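You operate a simulated robot arm through the tools that you are given. There is no shell and no other tool.

You are at the controls of a simulated two-armed robot. One attempt, no reset.

TASK
Pack the small green roll in the teal-lid drum.
Fine: the roll stands inside, the lid goes back on, then push the drum along the table to the 75 cm line.

Only the result counts: the job must be done as asked and must still hold three seconds after the hand-in. Knocking over, shifting, dropping, spilling or breaking anything else fails it. Lids that push on must go on centred and level and be pressed home; caps that screw on are set level and turned clockwise until they are tight.

THE ROBOT
Two 7-joint arms with fingered hands on one trunk that stands fixed in place. Base frame: the origin is at the foot of the trunk, x ahead of it, y to its left, z up; the work surface is at about z = 800. Units: mm, rad, N and s.
The left shoulder is at [50, 214, 869], the right one opposite. With the tool pointing down near the work surface each hand reaches from about 400 to 900 mm from the base axis, measured 20 degrees to its own side. Payload 3 kg a hand.
The TCP of each hand is the grasp point between the finger pads, 26 mm short of the fingertips. In the tool frame z runs along the fingers and y along their closing line. The gripper opens to 132 mm; its body begins 73 mm behind the TCP. The gripper is a hand of 3 fingers: y runs from the thumb to the fingers, the wrist lies at [0, 0, -229] in the tool frame.
Orientation is that of the tool frame in the base frame, as [roll, pitch, yaw] about the fixed x, y, z axes, in that order (R = Rz(yaw) Ry(pitch) Rx(roll)). With the fingers straight down and closing along the base's y, the tool's x points along the base's -x, its y along +y and its z along -z.

THE INTERFACE
- The arms move only by the tool drive_tool. It takes "left_steps", "right_steps" or both (then of equal length, played together; a hand with none holds still); each is a list of rows, each a list of 6 numbers: the shift along the base's x, y, z in mm, then the turn, a rotation vector about the base's x, y, z in rad. In form: [[x, y, z, wx, wy, wz], ...]. A call has 1 to 20 rows; each row shifts and turns the commanded pose from where the row before left it. Rows are played at 5 a second. More than 50 mm and 0.15 rad between two rows, and nothing of the call is played. Where a pose cannot be reached the arm comes as near as it can. A force on the tool above 90 N (or 10 N above the force at the start of the call, whichever is more), or a blocked arm, ends the call early, and 0.2 s more pass. In this call time passes only in rows, and 0.2 s behind the last. It gives the time, the measured TCP pose, the force on the tool (base axes), the opening and the grip force at its end, in the units of the frame above (readings bear some noise), with the torque about the TCP (base axes, N m) and any sound that the robot's microphone picked up.
- Cameras (640 x 400 px; columns grow to the right, rows downward): "scene" is now at [34.4, -29.4, 1506.6]; the picture's right is [-0.34, -0.94, 0.00], its down [-0.56, 0.20, -0.80] and it looks along [0.75, -0.27, -0.60] (base axes); focal length 340 px, centre (320, 200). "left" rides on the left gripper at [-62, 3, -92] in its tool frame; the picture's right is [-0.05, -1.00, 0.00], its down [0.83, -0.04, -0.56] and it looks along [0.55, -0.03, 0.83] (tool axes); focal length 230 px, centre (320, 200). "right" rides on the right gripper at [62, 3, -92] in its tool frame; the picture's right is [-0.05, 1.00, 0.00], its down [-0.83, -0.04, -0.56] and it looks along [-0.55, -0.03, 0.83] (tool axes); focal length 230 px, centre (320, 200). There is no depth. A picture from a camera that has moved, and an enlarged one, comes with that camera's place and axes in the base frame and with its lens.
- grab_frame(camera): a new picture of that camera. No time passes.
- set_fingers(finger1, finger2, thumb_bend, hand): sets how far each is bent, from 0 (flat) to 100 (curled in); at 30 the hand is open as for a grip, at 70 the pads meet at the TCP. One left out holds its place. A second passes; each finger stops where it meets its share of the squeeze, and holds until it gets a number again. It is the only way to open and close the hand. It gives what a move gives, with no picture; readings hold the bend of each and the force on the fingers (four entries, about 0 where the hand has none), thumb and palm.
- aim_head(pan, tilt): turns the head with the scene camera to pan (to the left, within 1.501 rad either way) and tilt (down, from -0.506 to 1.204), counted from straight ahead of the robot. It gives what a move gives.
- enlarge(camera, box): a new picture of the part [left, top, right, bottom] of that camera's present view, enlarged. No time passes.
- job_done(): hands the job in; it is judged then, once.

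Nothing tells you positions but the pictures and the camera data. Unless the task says otherwise, let go and move clear before handing in.

The tools are called after "Request:" as name(argument=value, ...) on one line, values as JSON. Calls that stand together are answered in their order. drive_tool: Moves the arms, as the interface text tells. Its arguments: {"type":"object","properties":{"left_steps":{"type":"array"},"right_steps":{"type":"array"}},"required":[]} The other tools are called the same way: set_fingers (finger1, finger2, thumb_bend, hand) moves the fingers one by one; aim_head (pan, tilt) turns the head that bears the scene camera; grab_frame (camera) takes a picture; enlarge (camera, box) takes an enlarged picture of a part of a camera's view; job_done () hands the job in.

At the start:

```text
time_s: 0.0
left_tcp_pos: [435.9, -12.3, 1237.4]
left_tool_rot: [3.141, -0.001, 2.731]
left_wrist_force: [0.3, -0.4, -0.8]
left_moment: [0.03, 0.0, 0.0]
left_opening: 131.7
left_finger_force: 0.0
left_shape: jaw
left_bend: [30.0, 30.0, 30.0]
left_finger forces: [0.0, 0.0, 0.0, 0.0, 0.0, 0.0]
right_tcp_pos: [352.1, -401.6, 1280.2]
right_tool_rot: [-3.141, 0.0, 2.731]
right_wrist_force: [0.9, -1.2, 0.3]
right_moment: [0.0, -0.02, 0.03]
right_opening: 132.1
right_finger_force: 0.0
right_shape: jaw
right_bend: [30.0, 30.0, 30.0]
right_finger forces: [0.1, 0.0, 0.1, 0.1, 0.0, 0.1]
head pan, tilt (commanded): [-0.346, 0.639]
```

scene: 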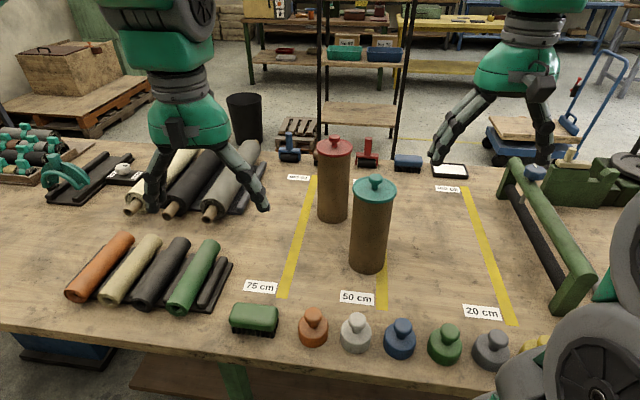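
right: 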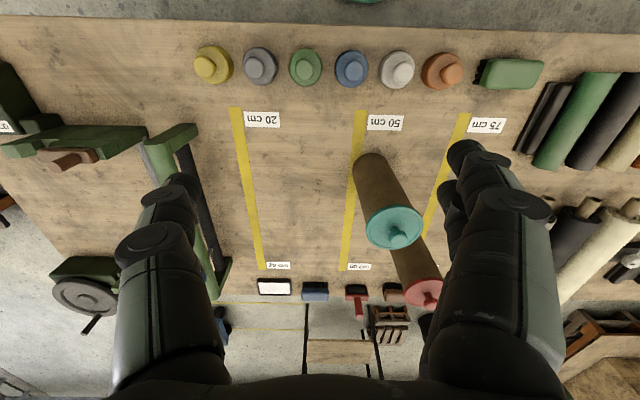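
left: 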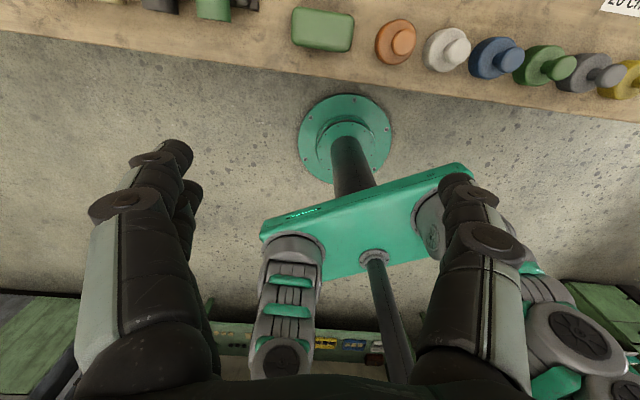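

I see a table with a teal-lid drum standing near the 50 cm line, a red-lid drum behind it, and several rolls front left (orange, beige, black, green, and a thin black one). I'll take closer looks before moving anything.

Request:
enlarge(camera="scene", box=[280, 120, 440, 300])

Request:
enlarge(camera="scene", box=[50, 220, 250, 330])

Request:
enlarge(camera="right", box=[320, 100, 480, 320])

Request:
enlarge(camera="right", box=[480, 40, 640, 240])

```text
2.22 times, centred on (360, 210) of scene
camera zoom: at [34.4, -29.4, 1506.6], right [-0.34, -0.94, 0.0], down [-0.56, 0.2, -0.8], along [0.75, -0.27, -0.6], focal length 756 px, centre (231, 178)
```

zoom: 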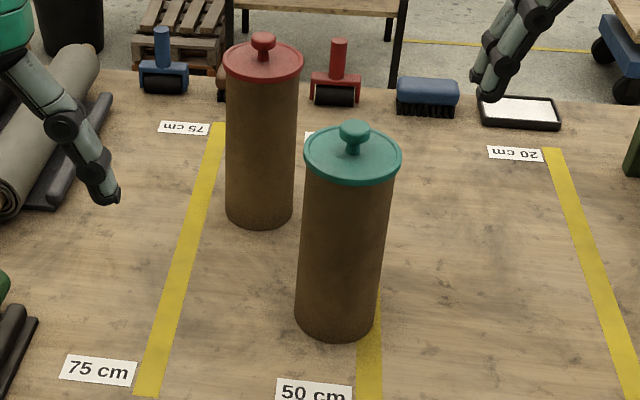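

```text
3.20 times, centred on (150, 275) of scene
camera zoom: at [34.4, -29.4, 1506.6], right [-0.34, -0.94, 0.0], down [-0.56, 0.2, -0.8], along [0.75, -0.27, -0.6], focal length 1089 px, centre (864, -40)
```

zoom: 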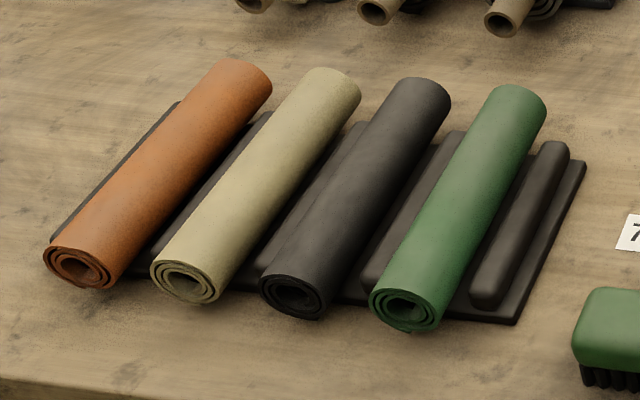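

```text
1.82 times, centred on (400, 210) of right
camera zoom: at [296.1, -373.4, 1371.4], right [0.45, 0.9, 0.0], down [0.74, -0.37, 0.56], along [0.5, -0.25, -0.83], focal length 418 px, centre (174, 182)
```

zoom: 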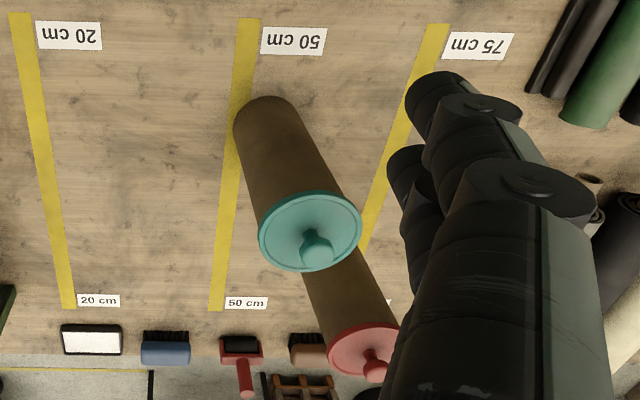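

```text
2.00 times, centred on (560, 140) of right
camera zoom: at [296.1, -373.4, 1371.4], right [0.45, 0.9, 0.0], down [0.74, -0.37, 0.56], along [0.5, -0.25, -0.83], focal length 460 px, centre (-160, 320)
```

zoom: 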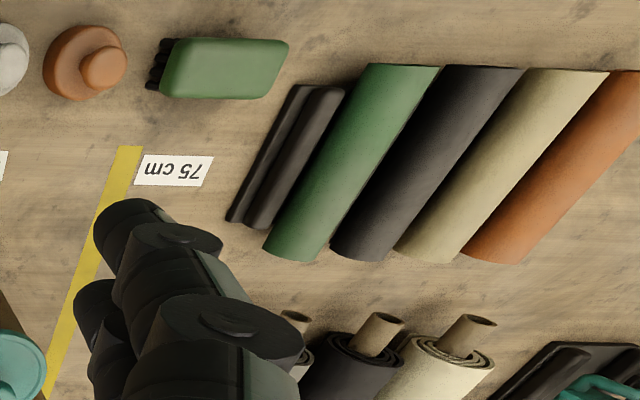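

The layout is now roughly clear. The table is turned by about -27°, the teal drum stands near [612, -378] with its lid at z≈1047, and the green roll lies near [690, 72]. I'll zoom in tighter for accurate measurements.

Request:
enlarge(camera="scene", box=[345, 165, 405, 210])

Request:
enlarge(camera="scene", box=[340, 240, 400, 285])

Request:
enlarge(camera="scene", box=[160, 235, 240, 320])

Request:
enlarge(camera="right", box=[350, 190, 430, 260])

Request:
enlarge(camera="right", box=[340, 145, 410, 195])

Request:
enlarge(camera="right", box=[520, 60, 640, 180])

```text
8.89 times, centred on (375, 188) of scene
camera zoom: at [34.4, -29.4, 1506.6], right [-0.34, -0.94, 0.0], down [-0.56, 0.2, -0.8], along [0.75, -0.27, -0.6], focal length 3026 px, centre (-169, 311)
```

zoom: 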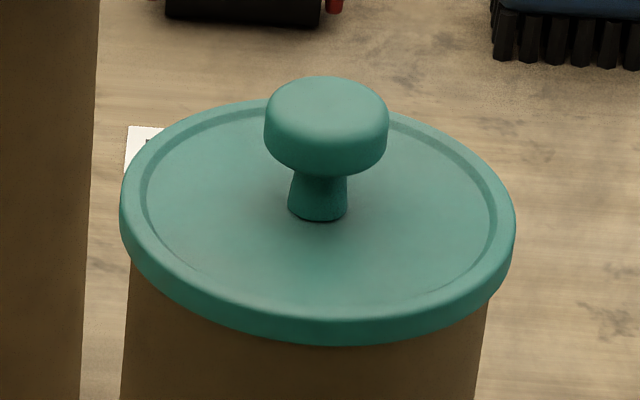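

```text
8.89 times, centred on (370, 262) of scene
camera zoom: at [34.4, -29.4, 1506.6], right [-0.34, -0.94, 0.0], down [-0.56, 0.2, -0.8], along [0.75, -0.27, -0.6], focal length 3026 px, centre (-124, -356)
```

zoom: 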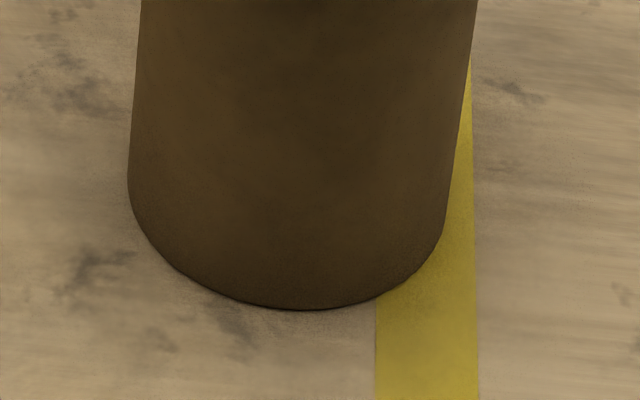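

```text
4.71 times, centred on (200, 278) of scene
camera zoom: at [34.4, -29.4, 1506.6], right [-0.34, -0.94, 0.0], down [-0.56, 0.2, -0.8], along [0.75, -0.27, -0.6], focal length 1602 px, centre (885, -165)
```

zoom: 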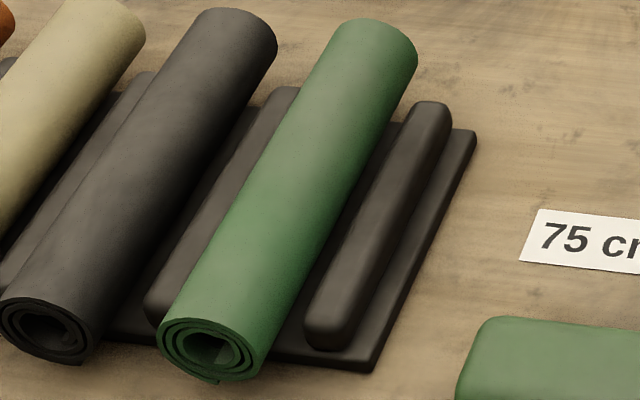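

```text
5.71 times, centred on (390, 225) of right
camera zoom: at [296.1, -373.4, 1371.4], right [0.45, 0.9, 0.0], down [0.74, -0.37, 0.56], along [0.5, -0.25, -0.83], focal length 1315 px, centre (-80, 57)
```

zoom: 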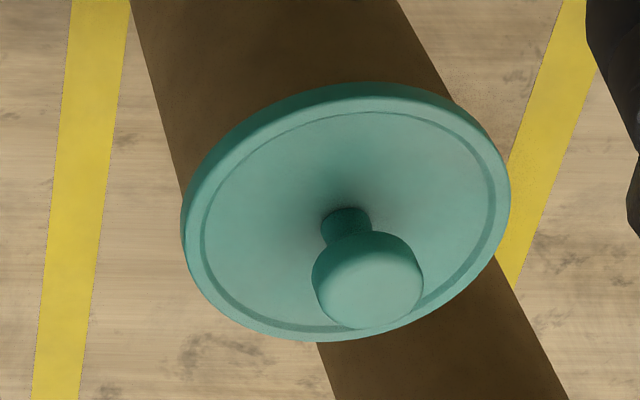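

```text
8.00 times, centred on (375, 170) of right
camera zoom: at [296.1, -373.4, 1371.4], right [0.45, 0.9, 0.0], down [0.74, -0.37, 0.56], along [0.5, -0.25, -0.83], focal length 1841 px, centre (-120, 440)
```

zoom: 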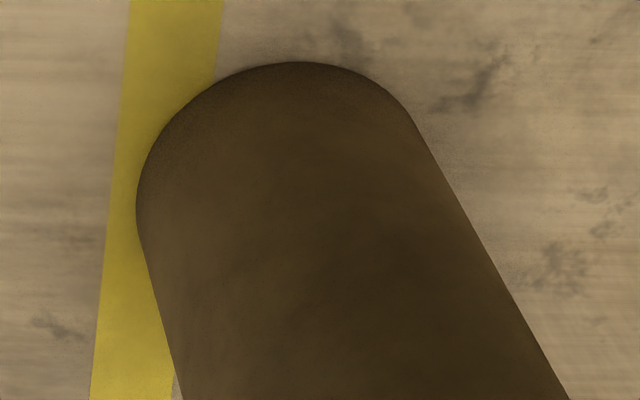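

```text
3.33 times, centred on (580, 120) of right
camera zoom: at [296.1, -373.4, 1371.4], right [0.45, 0.9, 0.0], down [0.74, -0.37, 0.56], along [0.5, -0.25, -0.83], focal length 767 px, centre (-547, 467)
```

zoom: 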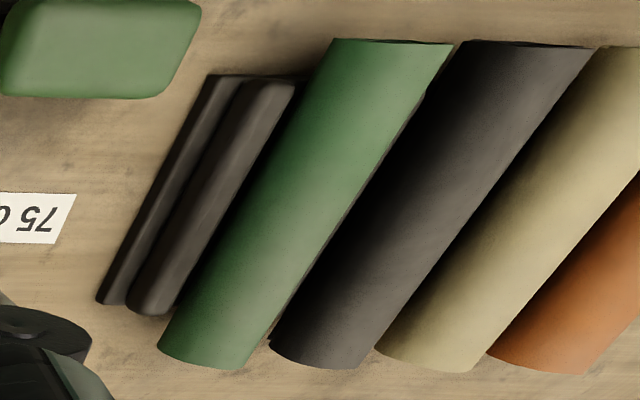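

The scene and right cameras agree on these estimates:
- **Drum:** axis at about [611, -375], 98 mm in diameter, lid top at z≈1047. The mushroom knob is about 33 mm wide and tops out at about z=1081.
- **75 cm line:** lies about 206 mm to the +v side of the drum.
- **Green roll:** about 210 mm long and 54 mm in diameter, on a ridged tray with a neighbour close by.

Next I'll move the left hand over the roll for a closer look.

Request:
drive_tool(left_steps=[[38, 7, -20, 0, 0, 0], [38, 7, -20, 0, 0, 0], [38, 7, -20, 0, 0, 0], [38, 7, -20, 0, 0, 0], [38, 7, -20, 0, 0, -0.03], [38, 7, -20, 0, 0, -0.03], [38, 7, -20, 0, 0, 0], [38, 7, -20, 0, 0, 0]])

```text
time_s: 1.8
left_tcp_pos: [739.8, 41.2, 1075.9]
left_tool_rot: [-3.141, -0.002, 2.672]
left_wrist_force: [1.0, 0.0, -0.6]
left_moment: [0.03, 0.01, 0.0]
left_opening: 131.9
left_finger_force: 0.1
left_shape: jaw
left_bend: [30.0, 30.0, 30.0]
left_finger forces: [0.1, 0.0, 0.0, 0.1, 0.1, 0.0]
right_tcp_pos: [351.4, -400.7, 1279.5]
right_tool_rot: [3.141, -0.001, 2.733]
right_wrist_force: [-0.4, -0.7, -0.6]
right_moment: [-0.03, 0.01, -0.01]
right_opening: 131.8
right_finger_force: 0.1
right_shape: jaw
right_bend: [30.0, 30.0, 30.0]
right_finger forces: [0.0, 0.1, 0.0, 0.1, 0.1, 0.0]
head pan, tilt (commanded): [-0.346, 0.639]
```

The left hand tracked its path and is now above the far end of the green roll. I'll look from the left camera and back from the scene camera.

Request:
grab_frame(camera="left")

Request:
grab_frame(camera="scene")

```text
taken
camera left: at [796.5, 18.3, 1168.7], right [-0.41, -0.91, 0.0], down [-0.76, 0.34, 0.56], along [-0.51, 0.23, -0.83], focal length 230 px, centre (320, 200)
```

left: 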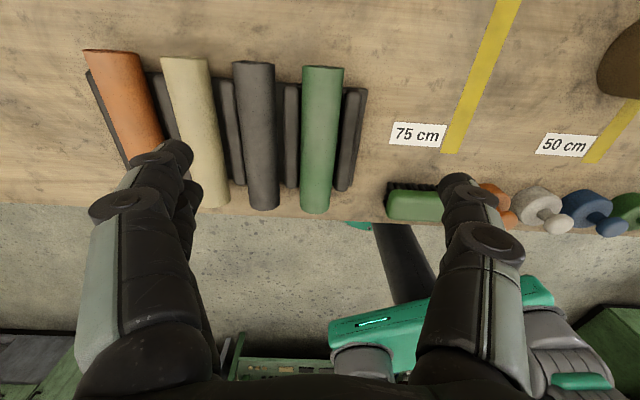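

```text
taken
camera scene: at [34.4, -29.4, 1506.7], right [-0.34, -0.94, 0.0], down [-0.56, 0.2, -0.8], along [0.75, -0.27, -0.6], focal length 340 px, centre (320, 200)
```

scene: 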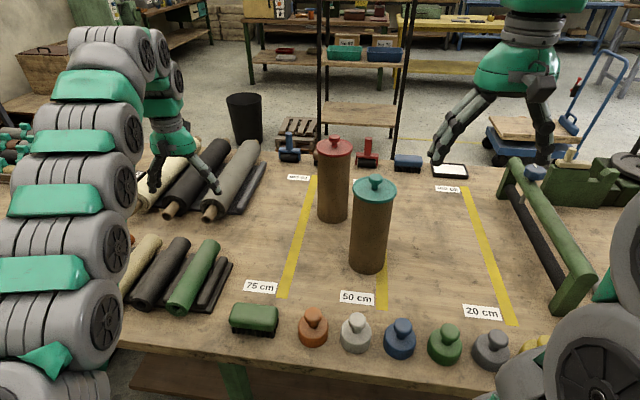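

The left arm reaches this spot comfortably. I'll zoom in on the roll and tray from the left camera.

Request:
enlarge(camera="left", box=[220, 50, 380, 220])

Request:
enlarge(camera="left", box=[270, 55, 370, 115])

Request:
enlarge(camera="left", box=[60, 130, 260, 255])

Request:
enlarge(camera="scene", box=[110, 80, 240, 210])

```text
2.35 times, centred on (300, 135) of left
camera zoom: at [796.5, 18.3, 1168.7], right [-0.41, -0.91, 0.0], down [-0.76, 0.34, 0.56], along [-0.51, 0.23, -0.83], focal length 541 px, centre (367, 353)
```

zoom: 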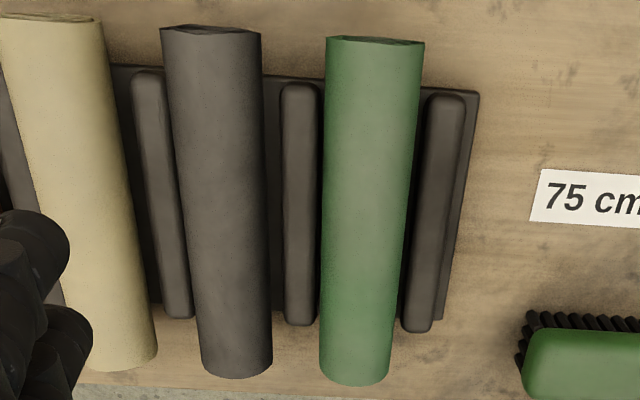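

```text
6.40 times, centred on (320, 85) of left
camera zoom: at [796.5, 18.3, 1168.7], right [-0.41, -0.91, 0.0], down [-0.76, 0.34, 0.56], along [-0.51, 0.23, -0.83], focal length 1472 px, centre (320, 936)
```

zoom: 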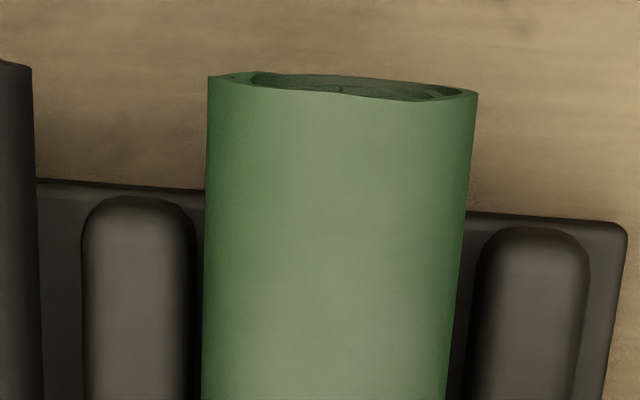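

```text
3.20 times, centred on (160, 192) of left
camera zoom: at [796.5, 18.3, 1168.7], right [-0.41, -0.91, 0.0], down [-0.76, 0.34, 0.56], along [-0.51, 0.23, -0.83], focal length 736 px, centre (832, 224)
```

zoom: 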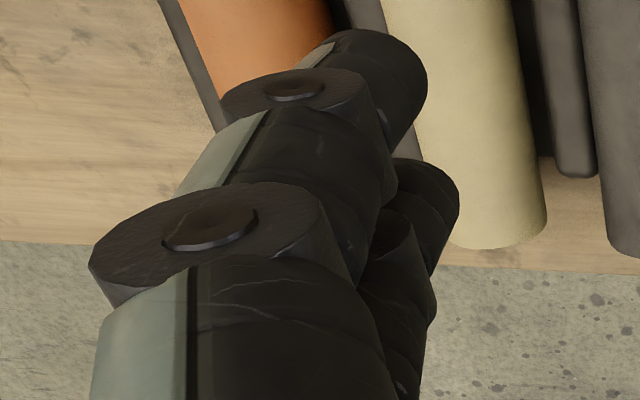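

```text
3.08 times, centred on (175, 145) of scene
camera zoom: at [34.4, -29.4, 1506.7], right [-0.34, -0.94, 0.0], down [-0.56, 0.2, -0.8], along [0.75, -0.27, -0.6], focal length 1047 px, centre (766, 369)
```

zoom: 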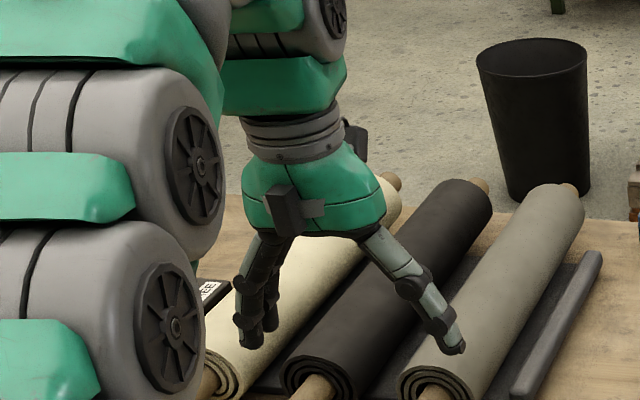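

The left camera gives the roll's far end at about [779, 22] and near end at about [589, 120], with its axis at about -27.5°. Ridges run close on both sides. I'll deal with the lid first, so the right hand goes above the knob for a visual check.

Request:
drive_tool(right_steps=[[43, 4.5, -16, 0, 0, 0], [43, 4.5, -16, 0, 0, 0], [43, 4.5, -16, 0, 0, -0.03], [43, 4.5, -16, 0, 0, -0.03], [43, 4.5, -16, 0, 0, 0], [43, 4.5, -16, 0, 0, 0]])

```text
time_s: 3.2
left_tcp_pos: [738.8, 41.8, 1076.0]
left_tool_rot: [3.141, 0.0, 2.674]
left_wrist_force: [0.6, 0.7, 0.2]
left_moment: [0.0, -0.02, 0.01]
left_opening: 132.0
left_finger_force: 0.0
left_shape: jaw
left_bend: [30.0, 30.0, 30.0]
left_finger forces: [0.0, 0.1, 0.0, 0.0, 0.1, 0.0]
right_tcp_pos: [611.6, -372.8, 1186.0]
right_tool_rot: [-3.141, -0.002, 2.672]
right_wrist_force: [-0.8, 0.9, -0.4]
right_moment: [-0.02, -0.02, 0.02]
right_opening: 132.2
right_finger_force: 0.0
right_shape: jaw
right_bend: [30.0, 30.0, 30.0]
right_finger forces: [0.0, 0.1, 0.0, 0.0, 0.1, 0.1]
head pan, tilt (commanded): [-0.346, 0.639]
```

The right hand is now at [612, -373, 1186], above the knob. I'll check the alignment from its camera and from the scene.

Request:
grab_frame(camera="right")

Request:
enlarge(camera="scene", box=[310, 80, 430, 200])

Request:
enlarge(camera="right", box=[260, 80, 380, 200])

Request:
grab_frame(camera="left")

```text
taken
camera right: at [557.4, -341.8, 1276.2], right [0.5, 0.87, 0.0], down [0.72, -0.41, 0.55], along [0.48, -0.28, -0.83], focal length 230 px, centre (320, 200)
```

right: 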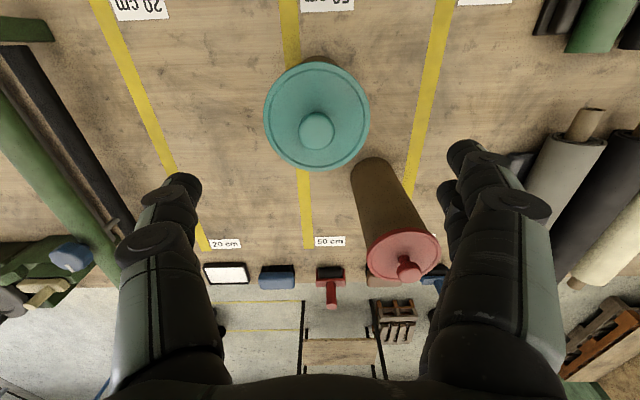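

```text
3.33 times, centred on (370, 140) of scene
camera zoom: at [34.3, -29.4, 1506.7], right [-0.34, -0.94, 0.0], down [-0.56, 0.2, -0.8], along [0.75, -0.27, -0.6], focal length 1135 px, centre (153, 400)
```

zoom: 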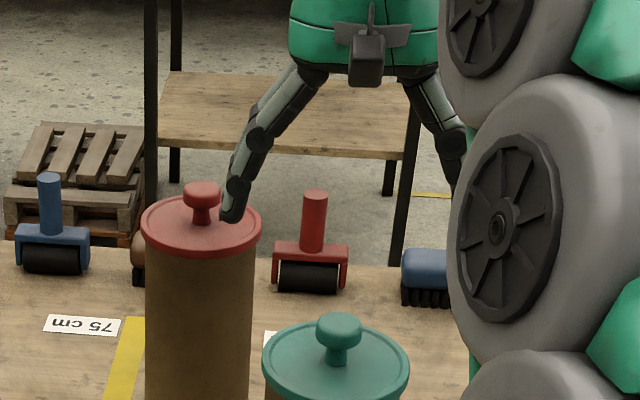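

```text
3.33 times, centred on (320, 140) of right
camera zoom: at [557.4, -341.8, 1276.2], right [0.5, 0.87, 0.0], down [0.72, -0.41, 0.55], along [0.48, -0.28, -0.83], focal length 767 px, centre (320, 400)
```

zoom: 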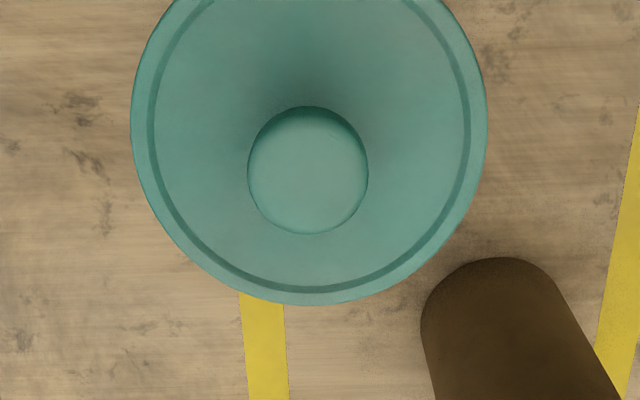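

```text
taken
camera left: at [796.0, 18.0, 1169.1], right [-0.41, -0.91, 0.0], down [-0.76, 0.34, 0.56], along [-0.51, 0.23, -0.83], focal length 230 px, centre (320, 200)
```

left: 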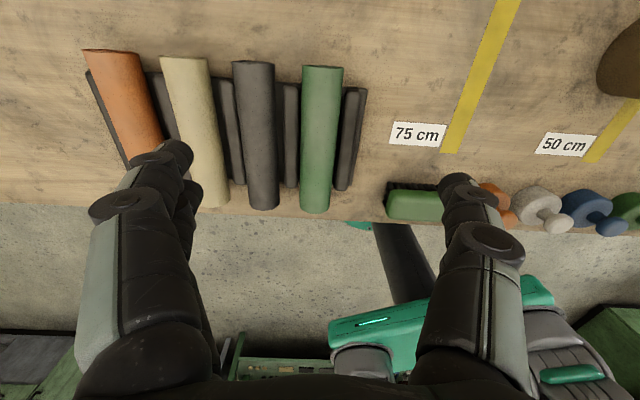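

The knob head measures at about [609, -376]. I'll shift there, come down partway, and pre-close the fingers to a modest opening so I can see where the tips are.

Request:
drive_tool(right_steps=[[-2.9, -2.9, -20, 0, 0, 0], [0, 0, -20, 0, 0, 0], [0, 0, -15, 0, 0, 0]])

Request:
set_fingers(hand="right", finger1=50, finger2=50, thumb_bend=50)

Request:
grab_frame(camera="right")

Request:
enlarge(camera="scene", box=[330, 110, 430, 210])

```text
time_s: 4.0
left_tcp_pos: [739.6, 41.6, 1076.6]
left_tool_rot: [3.14, 0.001, 2.671]
left_wrist_force: [0.2, 0.9, 0.0]
left_moment: [-0.03, 0.01, 0.0]
left_opening: 132.1
left_finger_force: 0.0
left_shape: jaw
left_bend: [30.0, 30.0, 30.0]
left_finger forces: [0.1, 0.0, 0.1, 0.0, 0.0, 0.0]
right_tcp_pos: [607.9, -376.4, 1129.2]
right_tool_rot: [3.141, 0.001, 2.67]
right_wrist_force: [0.3, -0.2, 0.5]
right_moment: [-0.01, -0.01, 0.01]
right_opening: 131.7
right_finger_force: 0.1
right_shape: jaw
right_bend: [30.0, 30.0, 30.0]
right_finger forces: [0.0, 0.0, 0.0, 0.0, 0.0, 0.0]
head pan, tilt (commanded): [-0.346, 0.639]
```

```text
time_s: 5.0
left_tcp_pos: [739.6, 42.1, 1076.7]
left_tool_rot: [-3.14, 0.002, 2.672]
left_wrist_force: [0.4, -0.6, 0.5]
left_moment: [0.01, -0.01, -0.03]
left_opening: 131.8
left_finger_force: 0.0
left_shape: jaw
left_bend: [30.0, 30.0, 30.0]
left_finger forces: [0.0, 0.0, 0.0, 0.1, 0.0, 0.1]
right_tcp_pos: [606.8, -376.7, 1128.8]
right_tool_rot: [-3.141, 0.0, 2.672]
right_wrist_force: [-0.7, -0.1, 0.4]
right_moment: [0.0, 0.03, 0.03]
right_opening: 68.3
right_finger_force: 0.0
right_shape: fingers
right_bend: [50.0, 50.0, 50.0]
right_finger forces: [0.1, 0.1, 0.0, 0.0, 0.0, 0.1]
head pan, tilt (commanded): [-0.346, 0.639]
```

```text
taken
camera right: at [553.0, -345.8, 1219.9], right [0.5, 0.87, 0.0], down [0.72, -0.41, 0.56], along [0.48, -0.28, -0.83], focal length 230 px, centre (320, 200)
```

right: 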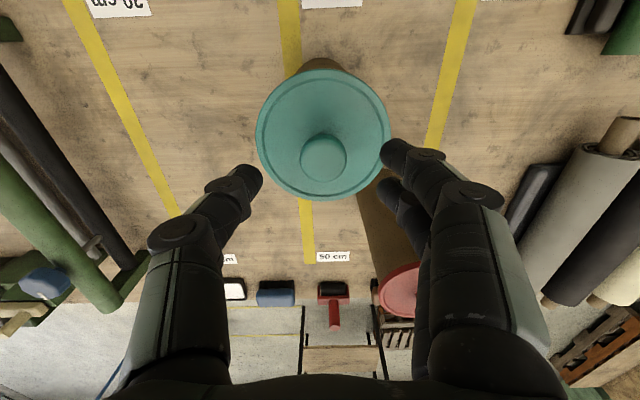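

```text
4.00 times, centred on (380, 160) of scene
camera zoom: at [34.4, -29.4, 1506.6], right [-0.34, -0.94, 0.0], down [-0.56, 0.2, -0.8], along [0.75, -0.27, -0.6], focal length 1362 px, centre (80, 360)
```

zoom: 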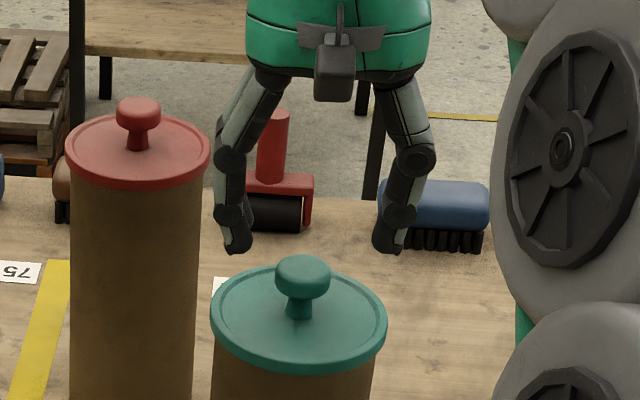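

The fingers straddle the knob within 2 mm. I'll come down to about z=1080 and check tip clearance over the lid before closing.

Request:
drive_tool(right_steps=[[1, 1, -17, 0, 0, 0], [0, 0, -17, 0, 0, 0], [0, 0, -14, 0, 0, 0]])

Request:
enlarge(camera="scene", box=[335, 135, 415, 215])

Request:
enlarge(camera="right", box=[220, 80, 420, 280])

```text
time_s: 5.8
left_tcp_pos: [739.8, 41.8, 1076.9]
left_tool_rot: [-3.139, 0.002, 2.671]
left_wrist_force: [0.5, 0.1, -0.4]
left_moment: [0.04, -0.01, 0.01]
left_opening: 131.9
left_finger_force: 0.1
left_shape: jaw
left_bend: [30.0, 30.0, 30.0]
left_finger forces: [0.0, 0.0, 0.0, 0.1, 0.0, 0.1]
right_tcp_pos: [608.9, -375.5, 1083.2]
right_tool_rot: [3.14, 0.006, 2.671]
right_wrist_force: [-3.2, 1.6, 30.0]
right_moment: [0.01, 0.23, -0.02]
right_opening: 68.7
right_finger_force: 14.8
right_shape: fingers
right_bend: [51.0, 50.0, 50.0]
right_finger forces: [8.3, 5.4, 0.1, 0.0, 15.3, 0.0]
head pan, tilt (commanded): [-0.346, 0.639]
```

```text
5.00 times, centred on (375, 175) of scene
camera zoom: at [34.0, -29.1, 1506.7], right [-0.34, -0.94, 0.0], down [-0.56, 0.2, -0.8], along [0.75, -0.27, -0.6], focal length 1702 px, centre (45, 325)
```

zoom: 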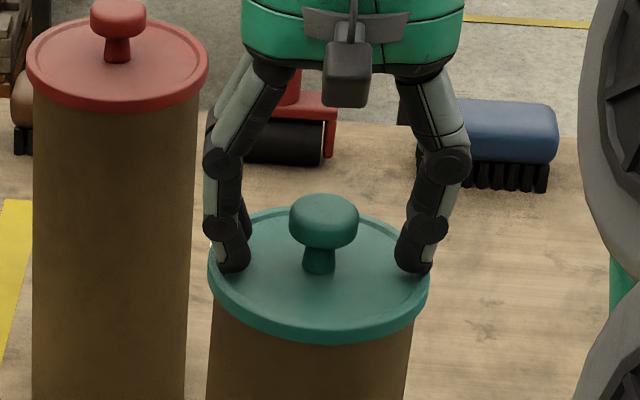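

```text
2.00 times, centred on (320, 180) of right
camera zoom: at [554.7, -345.2, 1174.0], right [0.5, 0.87, 0.0], down [0.72, -0.41, 0.56], along [0.49, -0.28, -0.83], focal length 460 px, centre (320, 240)
```

zoom: 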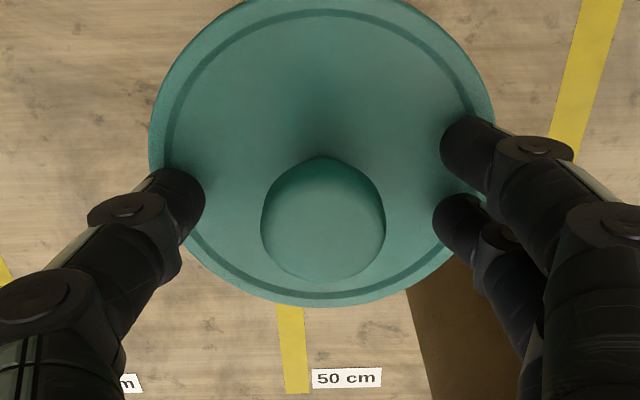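

The fingertips touched the lid top early, at TCP z≈1083 with 30 N. I'll back up a little right away and check that nothing shifted.

Request:
drive_tool(right_steps=[[0, 0, 5, 0, 0, 0], [0, 0, 5, 0, 0, 0]])

Request:
enlarge(camera="scene", box=[335, 135, 415, 215])

Request:
enlarge(camera="right", box=[220, 80, 420, 280])

```text
time_s: 6.4
left_tcp_pos: [738.9, 41.6, 1075.4]
left_tool_rot: [3.142, 0.001, 2.673]
left_wrist_force: [0.6, 0.1, -0.3]
left_moment: [-0.04, 0.02, 0.01]
left_opening: 132.1
left_finger_force: 0.0
left_shape: jaw
left_bend: [30.0, 30.0, 30.0]
left_finger forces: [0.1, 0.0, 0.0, 0.1, 0.0, 0.0]
right_tcp_pos: [608.1, -375.7, 1091.6]
right_tool_rot: [3.142, -0.003, 2.671]
right_wrist_force: [-0.4, 0.5, 1.2]
right_moment: [0.01, 0.03, 0.0]
right_opening: 68.2
right_finger_force: 0.0
right_shape: fingers
right_bend: [50.0, 50.0, 50.0]
right_finger forces: [0.0, 0.0, 0.0, 0.0, 0.1, 0.0]
head pan, tilt (commanded): [-0.346, 0.639]
```

```text
5.00 times, centred on (375, 175) of scene
camera zoom: at [34.4, -29.4, 1506.6], right [-0.34, -0.94, 0.0], down [-0.56, 0.2, -0.8], along [0.75, -0.27, -0.6], focal length 1702 px, centre (45, 325)
```

zoom: 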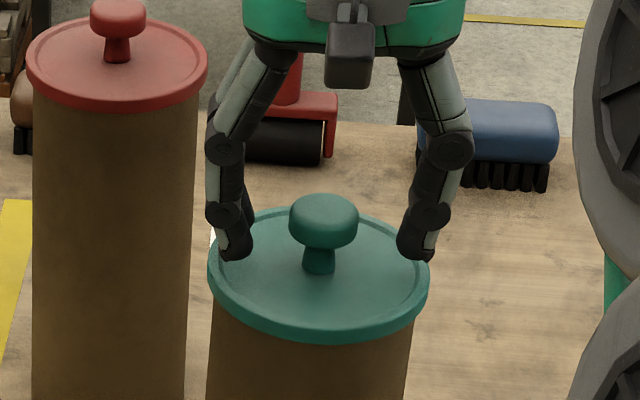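

```text
2.00 times, centred on (320, 180) of right
camera zoom: at [554.4, -345.2, 1182.4], right [0.5, 0.87, 0.0], down [0.72, -0.41, 0.55], along [0.48, -0.28, -0.83], focal length 460 px, centre (320, 240)
```

zoom: 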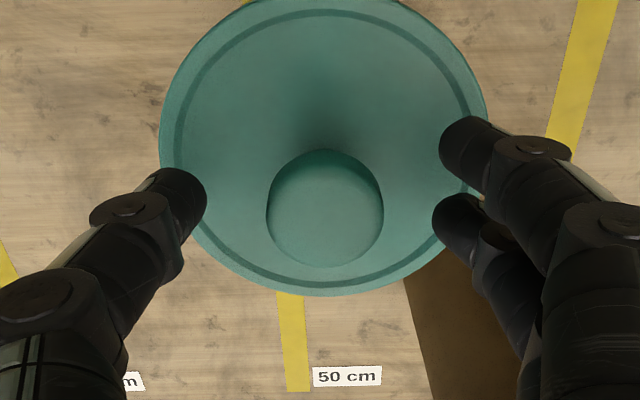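

Nothing shifted, and the fingertips now clear the lid by about 8 mm with the pads level with the knob head. I'll close on the knob.

Request:
set_fingers(hand="right", finger1=66, finger2=66, thumb_bend=66)

Request:
enlarge(camera="scene", box=[335, 135, 415, 215])

Request:
enlarge(camera="right", box=[220, 80, 420, 280])

```text
time_s: 7.4
left_tcp_pos: [738.9, 43.0, 1076.1]
left_tool_rot: [3.141, 0.0, 2.672]
left_wrist_force: [0.5, -0.3, 0.3]
left_moment: [-0.01, 0.02, 0.01]
left_opening: 131.4
left_finger_force: 0.1
left_shape: jaw
left_bend: [30.0, 30.0, 30.0]
left_finger forces: [0.0, 0.1, 0.0, 0.0, 0.2, 0.1]
right_tcp_pos: [609.0, -375.2, 1091.2]
right_tool_rot: [3.141, 0.0, 2.672]
right_wrist_force: [-0.3, 0.9, -3.1]
right_moment: [0.0, 0.04, -0.02]
right_opening: 27.4
right_finger_force: 5.1
right_shape: fingers
right_bend: [63.0, 62.0, 64.0]
right_finger forces: [2.1, 2.8, 0.0, 0.0, 4.9, 0.1]
head pan, tilt (commanded): [-0.346, 0.639]
```

```text
5.00 times, centred on (375, 175) of scene
camera zoom: at [34.4, -29.4, 1506.6], right [-0.34, -0.94, 0.0], down [-0.56, 0.2, -0.8], along [0.75, -0.27, -0.6], focal length 1702 px, centre (45, 325)
```

zoom: 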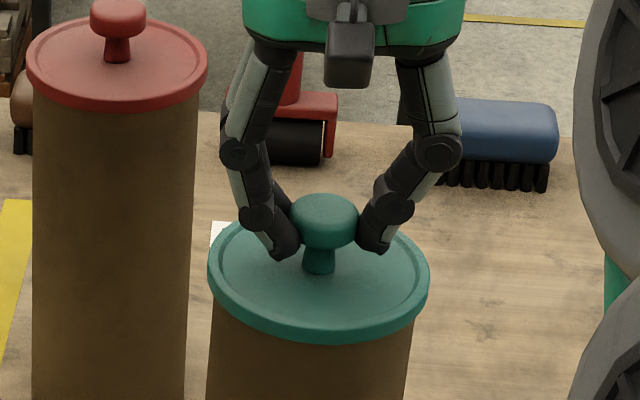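

```text
2.00 times, centred on (320, 180) of right
camera zoom: at [554.6, -345.2, 1182.6], right [0.5, 0.87, 0.0], down [0.72, -0.41, 0.56], along [0.48, -0.28, -0.83], focal length 460 px, centre (320, 240)
```

zoom: 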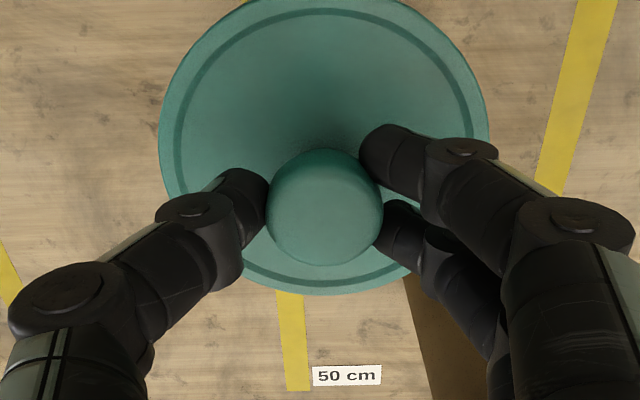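

The fingers have hooked under the mushroom head with about 5 N. I'll tighten the grip.

Request:
set_fingers(hand="right", finger1=78, finger2=78, thumb_bend=78)

Request:
enlarge(camera="scene", box=[335, 135, 415, 215])

```text
time_s: 8.4
left_tcp_pos: [739.4, 43.1, 1076.5]
left_tool_rot: [3.141, -0.001, 2.673]
left_wrist_force: [-0.4, -0.1, -0.2]
left_moment: [0.02, 0.0, -0.01]
left_opening: 131.8
left_finger_force: 0.1
left_shape: jaw
left_bend: [30.0, 30.0, 30.0]
left_finger forces: [0.0, 0.0, 0.1, 0.1, 0.0, 0.0]
right_tcp_pos: [609.2, -376.5, 1090.6]
right_tool_rot: [-3.141, -0.001, 2.673]
right_wrist_force: [-2.0, -1.4, 1.1]
right_moment: [-0.1, 0.08, 0.03]
right_opening: 24.1
right_finger_force: 23.1
right_shape: fingers
right_bend: [71.0, 68.0, 66.0]
right_finger forces: [11.3, 11.2, 0.0, 0.0, 23.4, 0.0]
head pan, tilt (commanded): [-0.346, 0.639]
heard: snap
```

```text
5.00 times, centred on (375, 175) of scene
camera zoom: at [34.3, -29.4, 1506.6], right [-0.34, -0.94, 0.0], down [-0.56, 0.2, -0.8], along [0.75, -0.27, -0.6], focal length 1702 px, centre (45, 325)
```

zoom: 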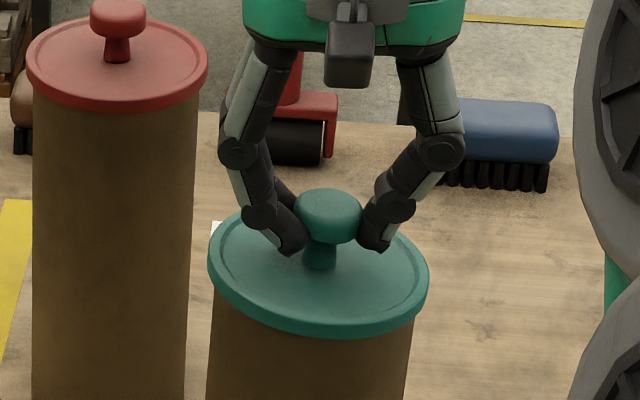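

There was a snap: tightening the grip seems to have popped the lid loose on one side. I'll lift a few millimetres and check that the drum stays down.

Request:
drive_tool(right_steps=[[0, 0, 5, 0, 0, 0], [0, 0, 5, 0, 0, 0], [0, 0, 5, 0, 0, 0]])

Request:
enlarge(camera="scene", box=[325, 135, 425, 285])

Request:
enlarge(camera="right", box=[220, 80, 420, 280])

```text
time_s: 9.2
left_tcp_pos: [740.6, 42.0, 1076.6]
left_tool_rot: [3.14, 0.001, 2.671]
left_wrist_force: [0.1, 0.0, 0.0]
left_moment: [0.01, 0.01, 0.0]
left_opening: 131.9
left_finger_force: 0.0
left_shape: jaw
left_bend: [30.0, 30.0, 30.0]
left_finger forces: [0.0, 0.1, 0.0, 0.0, 0.1, 0.0]
right_tcp_pos: [608.1, -376.2, 1106.2]
right_tool_rot: [-3.141, 0.001, 2.673]
right_wrist_force: [-0.1, -0.1, -0.6]
right_moment: [-0.03, 0.07, 0.01]
right_opening: 16.2
right_finger_force: 17.6
right_shape: fingers
right_bend: [73.0, 71.0, 68.0]
right_finger forces: [8.0, 9.7, 0.0, 0.1, 17.3, 0.1]
head pan, tilt (commanded): [-0.346, 0.639]
```

```text
2.67 times, centred on (375, 210) of scene
camera zoom: at [34.4, -29.4, 1506.6], right [-0.34, -0.94, 0.0], down [-0.56, 0.2, -0.8], along [0.75, -0.27, -0.6], focal length 908 px, centre (173, 173)
```

zoom: 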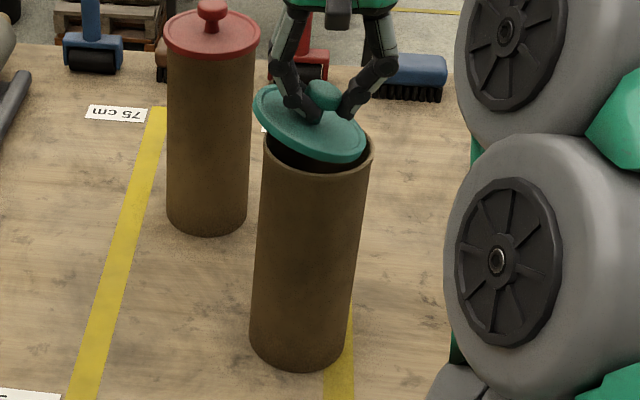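

```text
2.00 times, centred on (320, 180) of right
camera zoom: at [553.3, -344.8, 1197.0], right [0.5, 0.87, 0.0], down [0.72, -0.41, 0.56], along [0.48, -0.28, -0.83], focal length 460 px, centre (320, 240)
```

zoom: 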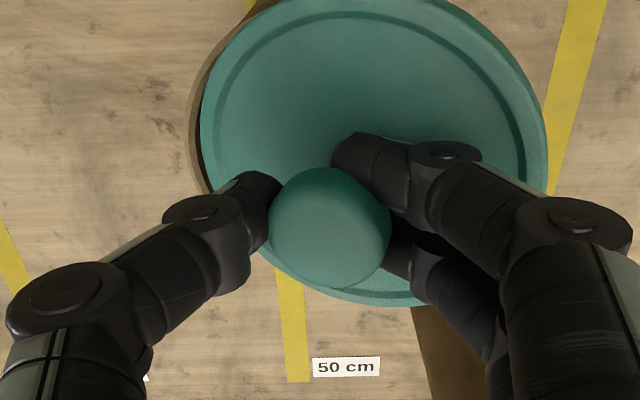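

The lid is off and the drum stayed put, though the lid hangs tilted in the grip. I'll lift it clear and move to open table between the 20 and 50 cm lines, so I can set it down and re-grip it level later.

Request:
drive_tool(right_steps=[[0, 0, 25, 0, 0, 0], [0, 0, 30, 0, 0, 0], [0, 0, 30, 0, 0, 0], [-14, -29, 0, 0, 0, 0], [-14, -29, 0, 0, 0, 0], [-14, -29, 0, 0, 0, 0], [-14, -29, 0, 0, 0, 0], [-14, -29, 0, 0, 0, 0], [-14, -29, 0, 0, 0, 0]])

Request:
grab_frame(camera="scene")

Request:
grab_frame(camera="right")

```text
time_s: 11.2
left_tcp_pos: [739.2, 42.3, 1076.6]
left_tool_rot: [3.141, 0.001, 2.671]
left_wrist_force: [-0.6, -0.2, -0.5]
left_moment: [-0.03, 0.01, -0.01]
left_opening: 132.1
left_finger_force: 0.0
left_shape: jaw
left_bend: [30.0, 30.0, 30.0]
left_finger forces: [0.1, 0.1, 0.0, 0.0, 0.1, 0.0]
right_tcp_pos: [521.3, -549.1, 1192.5]
right_tool_rot: [-3.14, 0.0, 2.672]
right_wrist_force: [-0.3, 0.9, -0.1]
right_moment: [-0.02, 0.04, 0.0]
right_opening: 10.6
right_finger_force: 16.0
right_shape: fingers
right_bend: [74.0, 71.0, 69.0]
right_finger forces: [6.1, 10.0, 0.0, 0.0, 15.9, 0.0]
head pan, tilt (commanded): [-0.346, 0.639]
```

```text
taken
camera scene: at [34.4, -29.4, 1506.6], right [-0.34, -0.94, 0.0], down [-0.56, 0.2, -0.8], along [0.75, -0.27, -0.6], focal length 340 px, centre (320, 200)
```

scene: 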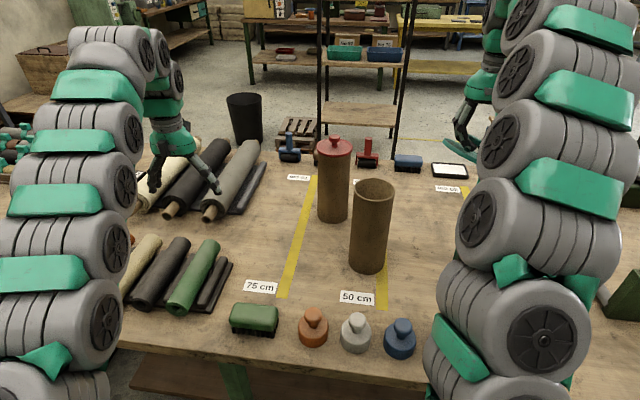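

```text
taken
camera right: at [468.0, -518.3, 1282.1], right [0.5, 0.87, 0.0], down [0.72, -0.41, 0.56], along [0.48, -0.28, -0.83], focal length 230 px, centre (320, 200)
```

right: 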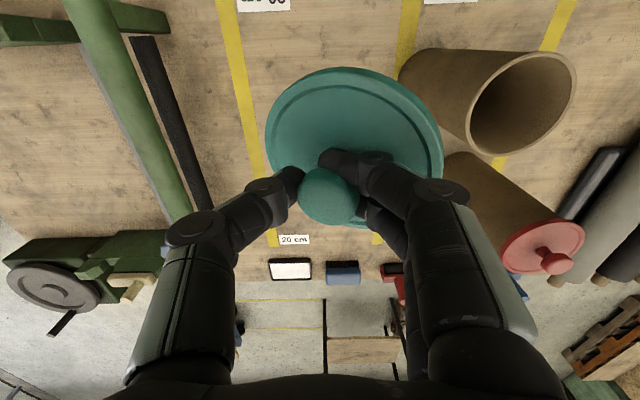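

The lid is slowly creeping in the grip, so I should set it down soon. First a closer look at its tilt.

Request:
enlarge(camera="right", box=[230, 50, 470, 260])

Request:
enlarge(camera="scene", box=[420, 80, 520, 200])

Request:
enlarge(camera="left", box=[400, 0, 640, 150])

```text
1.90 times, centred on (350, 155) of right
camera zoom: at [468.0, -518.3, 1282.1], right [0.5, 0.87, 0.0], down [0.72, -0.41, 0.56], along [0.48, -0.28, -0.83], focal length 438 px, centre (263, 286)
```

zoom: 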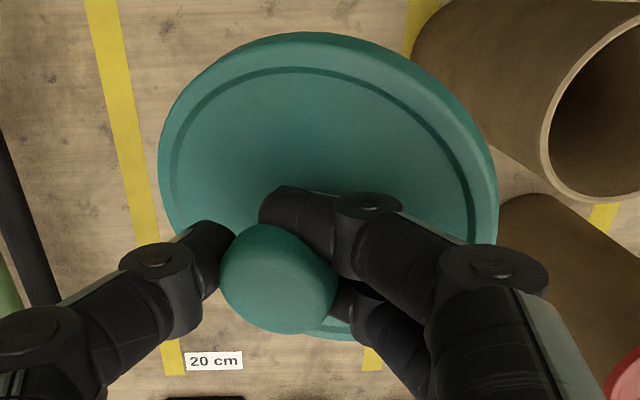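

```text
3.33 times, centred on (470, 140) of scene
camera zoom: at [34.4, -29.4, 1506.6], right [-0.34, -0.94, 0.0], down [-0.56, 0.2, -0.8], along [0.75, -0.27, -0.6], focal length 1135 px, centre (-180, 400)
```

zoom: 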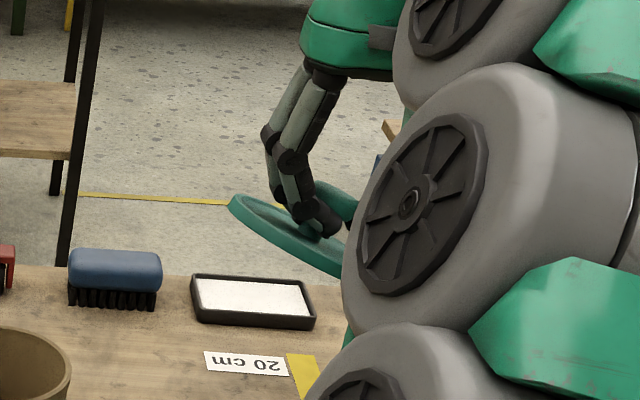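

```text
2.67 times, centred on (520, 75) of left
camera zoom: at [796.1, 18.3, 1168.9], right [-0.41, -0.91, 0.0], down [-0.76, 0.34, 0.56], along [-0.51, 0.23, -0.83], focal length 614 px, centre (-213, 533)
```

zoom: 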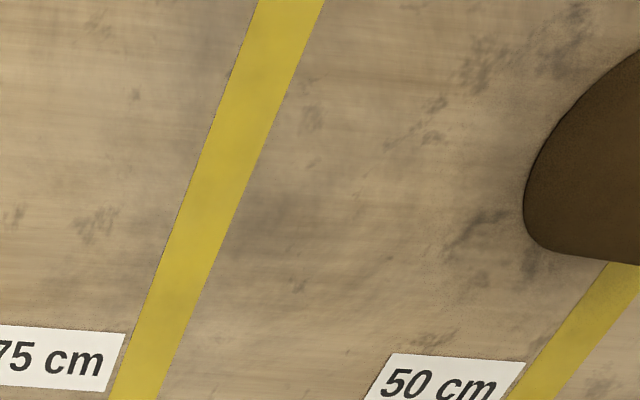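

The lid tilts about 25–30° with its drum side high. I'll move a bit further from the drum, turn the hand to level the lid, and start lowering.

Request:
drive_tool(right_steps=[[-11, -26, 0, 0, 0, 0], [-11, -26, 0, -0.1, 0.052, 0], [0, 0, -30, -0.1, 0.052, 0], [0, 0, -40, -0.1, 0.052, 0], [0, 0, -40, -0.1, 0.052, 0], [0, 0, -40, 0, 0, 0], [0, 0, -40, 0, 0, 0], [0, 0, -40, 0, 0, 0]])

Request:
grab_frame(camera="right")

Request:
grab_frame(camera="scene")

```text
time_s: 13.0
left_tcp_pos: [740.4, 42.5, 1078.2]
left_tool_rot: [-3.14, 0.0, 2.672]
left_wrist_force: [1.1, 0.5, 0.4]
left_moment: [0.01, 0.01, 0.02]
left_opening: 132.1
left_finger_force: 0.0
left_shape: jaw
left_bend: [30.0, 30.0, 30.0]
left_finger forces: [0.0, 0.0, 0.1, 0.1, 0.0, 0.1]
right_tcp_pos: [500.3, -600.6, 960.0]
right_tool_rot: [-2.691, -0.007, 2.669]
right_wrist_force: [0.8, 0.9, -1.2]
right_moment: [0.0, 0.0, 0.01]
right_opening: 7.5
right_finger_force: 15.5
right_shape: fingers
right_bend: [74.0, 71.0, 69.0]
right_finger forces: [8.1, 10.1, 0.0, 0.0, 13.4, 0.1]
head pan, tilt (commanded): [-0.346, 0.639]
```

```text
taken
camera right: at [465.3, -534.5, 1040.8], right [0.45, 0.78, -0.44], down [0.83, -0.2, 0.51], along [0.31, -0.6, -0.74], focal length 230 px, centre (320, 200)
```

right: 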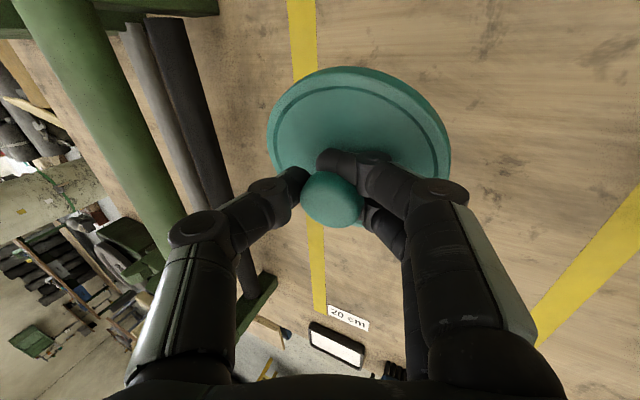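

```text
taken
camera scene: at [34.4, -29.4, 1506.6], right [-0.34, -0.94, 0.0], down [-0.56, 0.2, -0.8], along [0.75, -0.27, -0.6], focal length 340 px, centre (320, 200)
```

scene: 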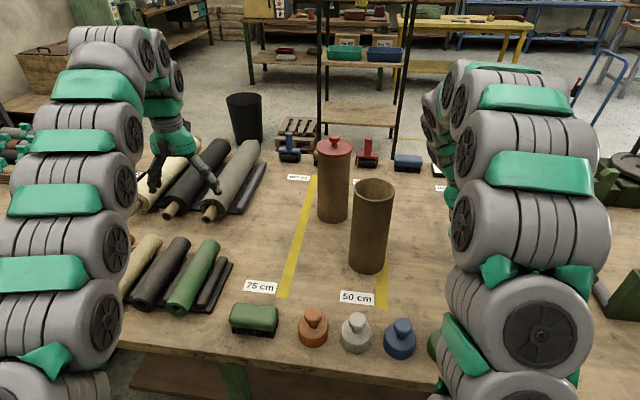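

The lid is close to level now with about 100 mm left to go down. Before lowering further, I'll turn the head to check that the right forearm clears the row of knobs.

Request:
aim_head(pan=-0.85, tilt=0.75)

Request:
grab_frame(camera="scene")

Request:
enlarge(camera="left", box=[360, 150, 640, 400])

```text
time_s: 13.9
left_tcp_pos: [739.6, 42.0, 1075.7]
left_tool_rot: [3.14, 0.0, 2.672]
left_wrist_force: [0.5, -0.6, -0.4]
left_moment: [-0.06, 0.02, 0.05]
left_opening: 131.8
left_finger_force: 0.1
left_shape: jaw
left_bend: [30.0, 30.0, 30.0]
left_finger forces: [0.1, 0.0, 0.0, 0.0, 0.0, 0.1]
right_tcp_pos: [501.0, -599.9, 961.3]
right_tool_rot: [-2.69, -0.007, 2.67]
right_wrist_force: [0.5, -0.2, 0.4]
right_moment: [-0.02, 0.0, 0.02]
right_opening: 7.4
right_finger_force: 15.9
right_shape: fingers
right_bend: [74.0, 71.0, 69.0]
right_finger forces: [8.0, 10.0, 0.0, 0.1, 13.2, 0.0]
head pan, tilt (commanded): [-0.85, 0.75]
```

```text
taken
camera scene: at [7.2, -62.0, 1497.2], right [-0.75, -0.66, 0.0], down [-0.45, 0.51, -0.73], along [0.48, -0.55, -0.68], focal length 340 px, centre (320, 200)
```

scene: 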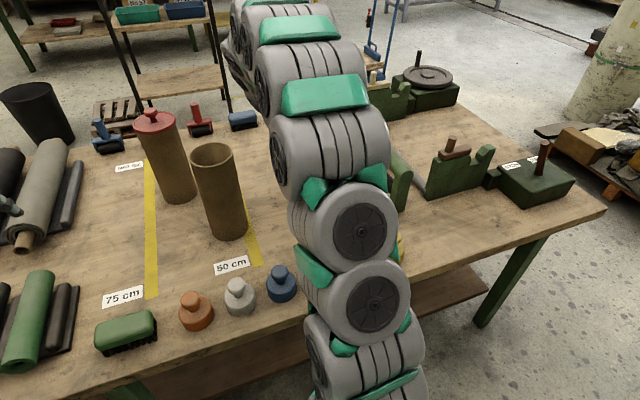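

```text
1.60 times, centred on (500, 275) of left
camera zoom: at [796.1, 18.0, 1168.9], right [-0.41, -0.91, 0.0], down [-0.76, 0.34, 0.56], along [-0.51, 0.23, -0.83], focal length 368 px, centre (32, 80)
```

zoom: 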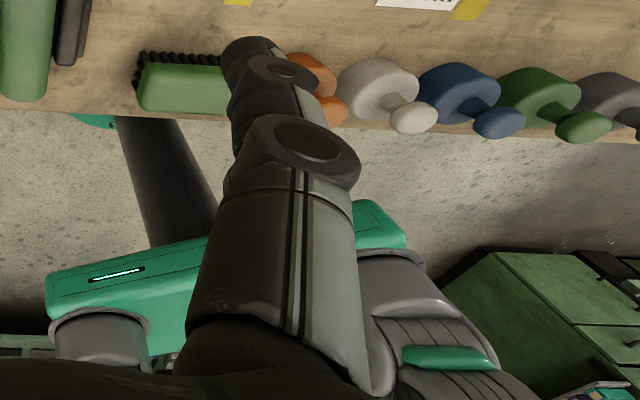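

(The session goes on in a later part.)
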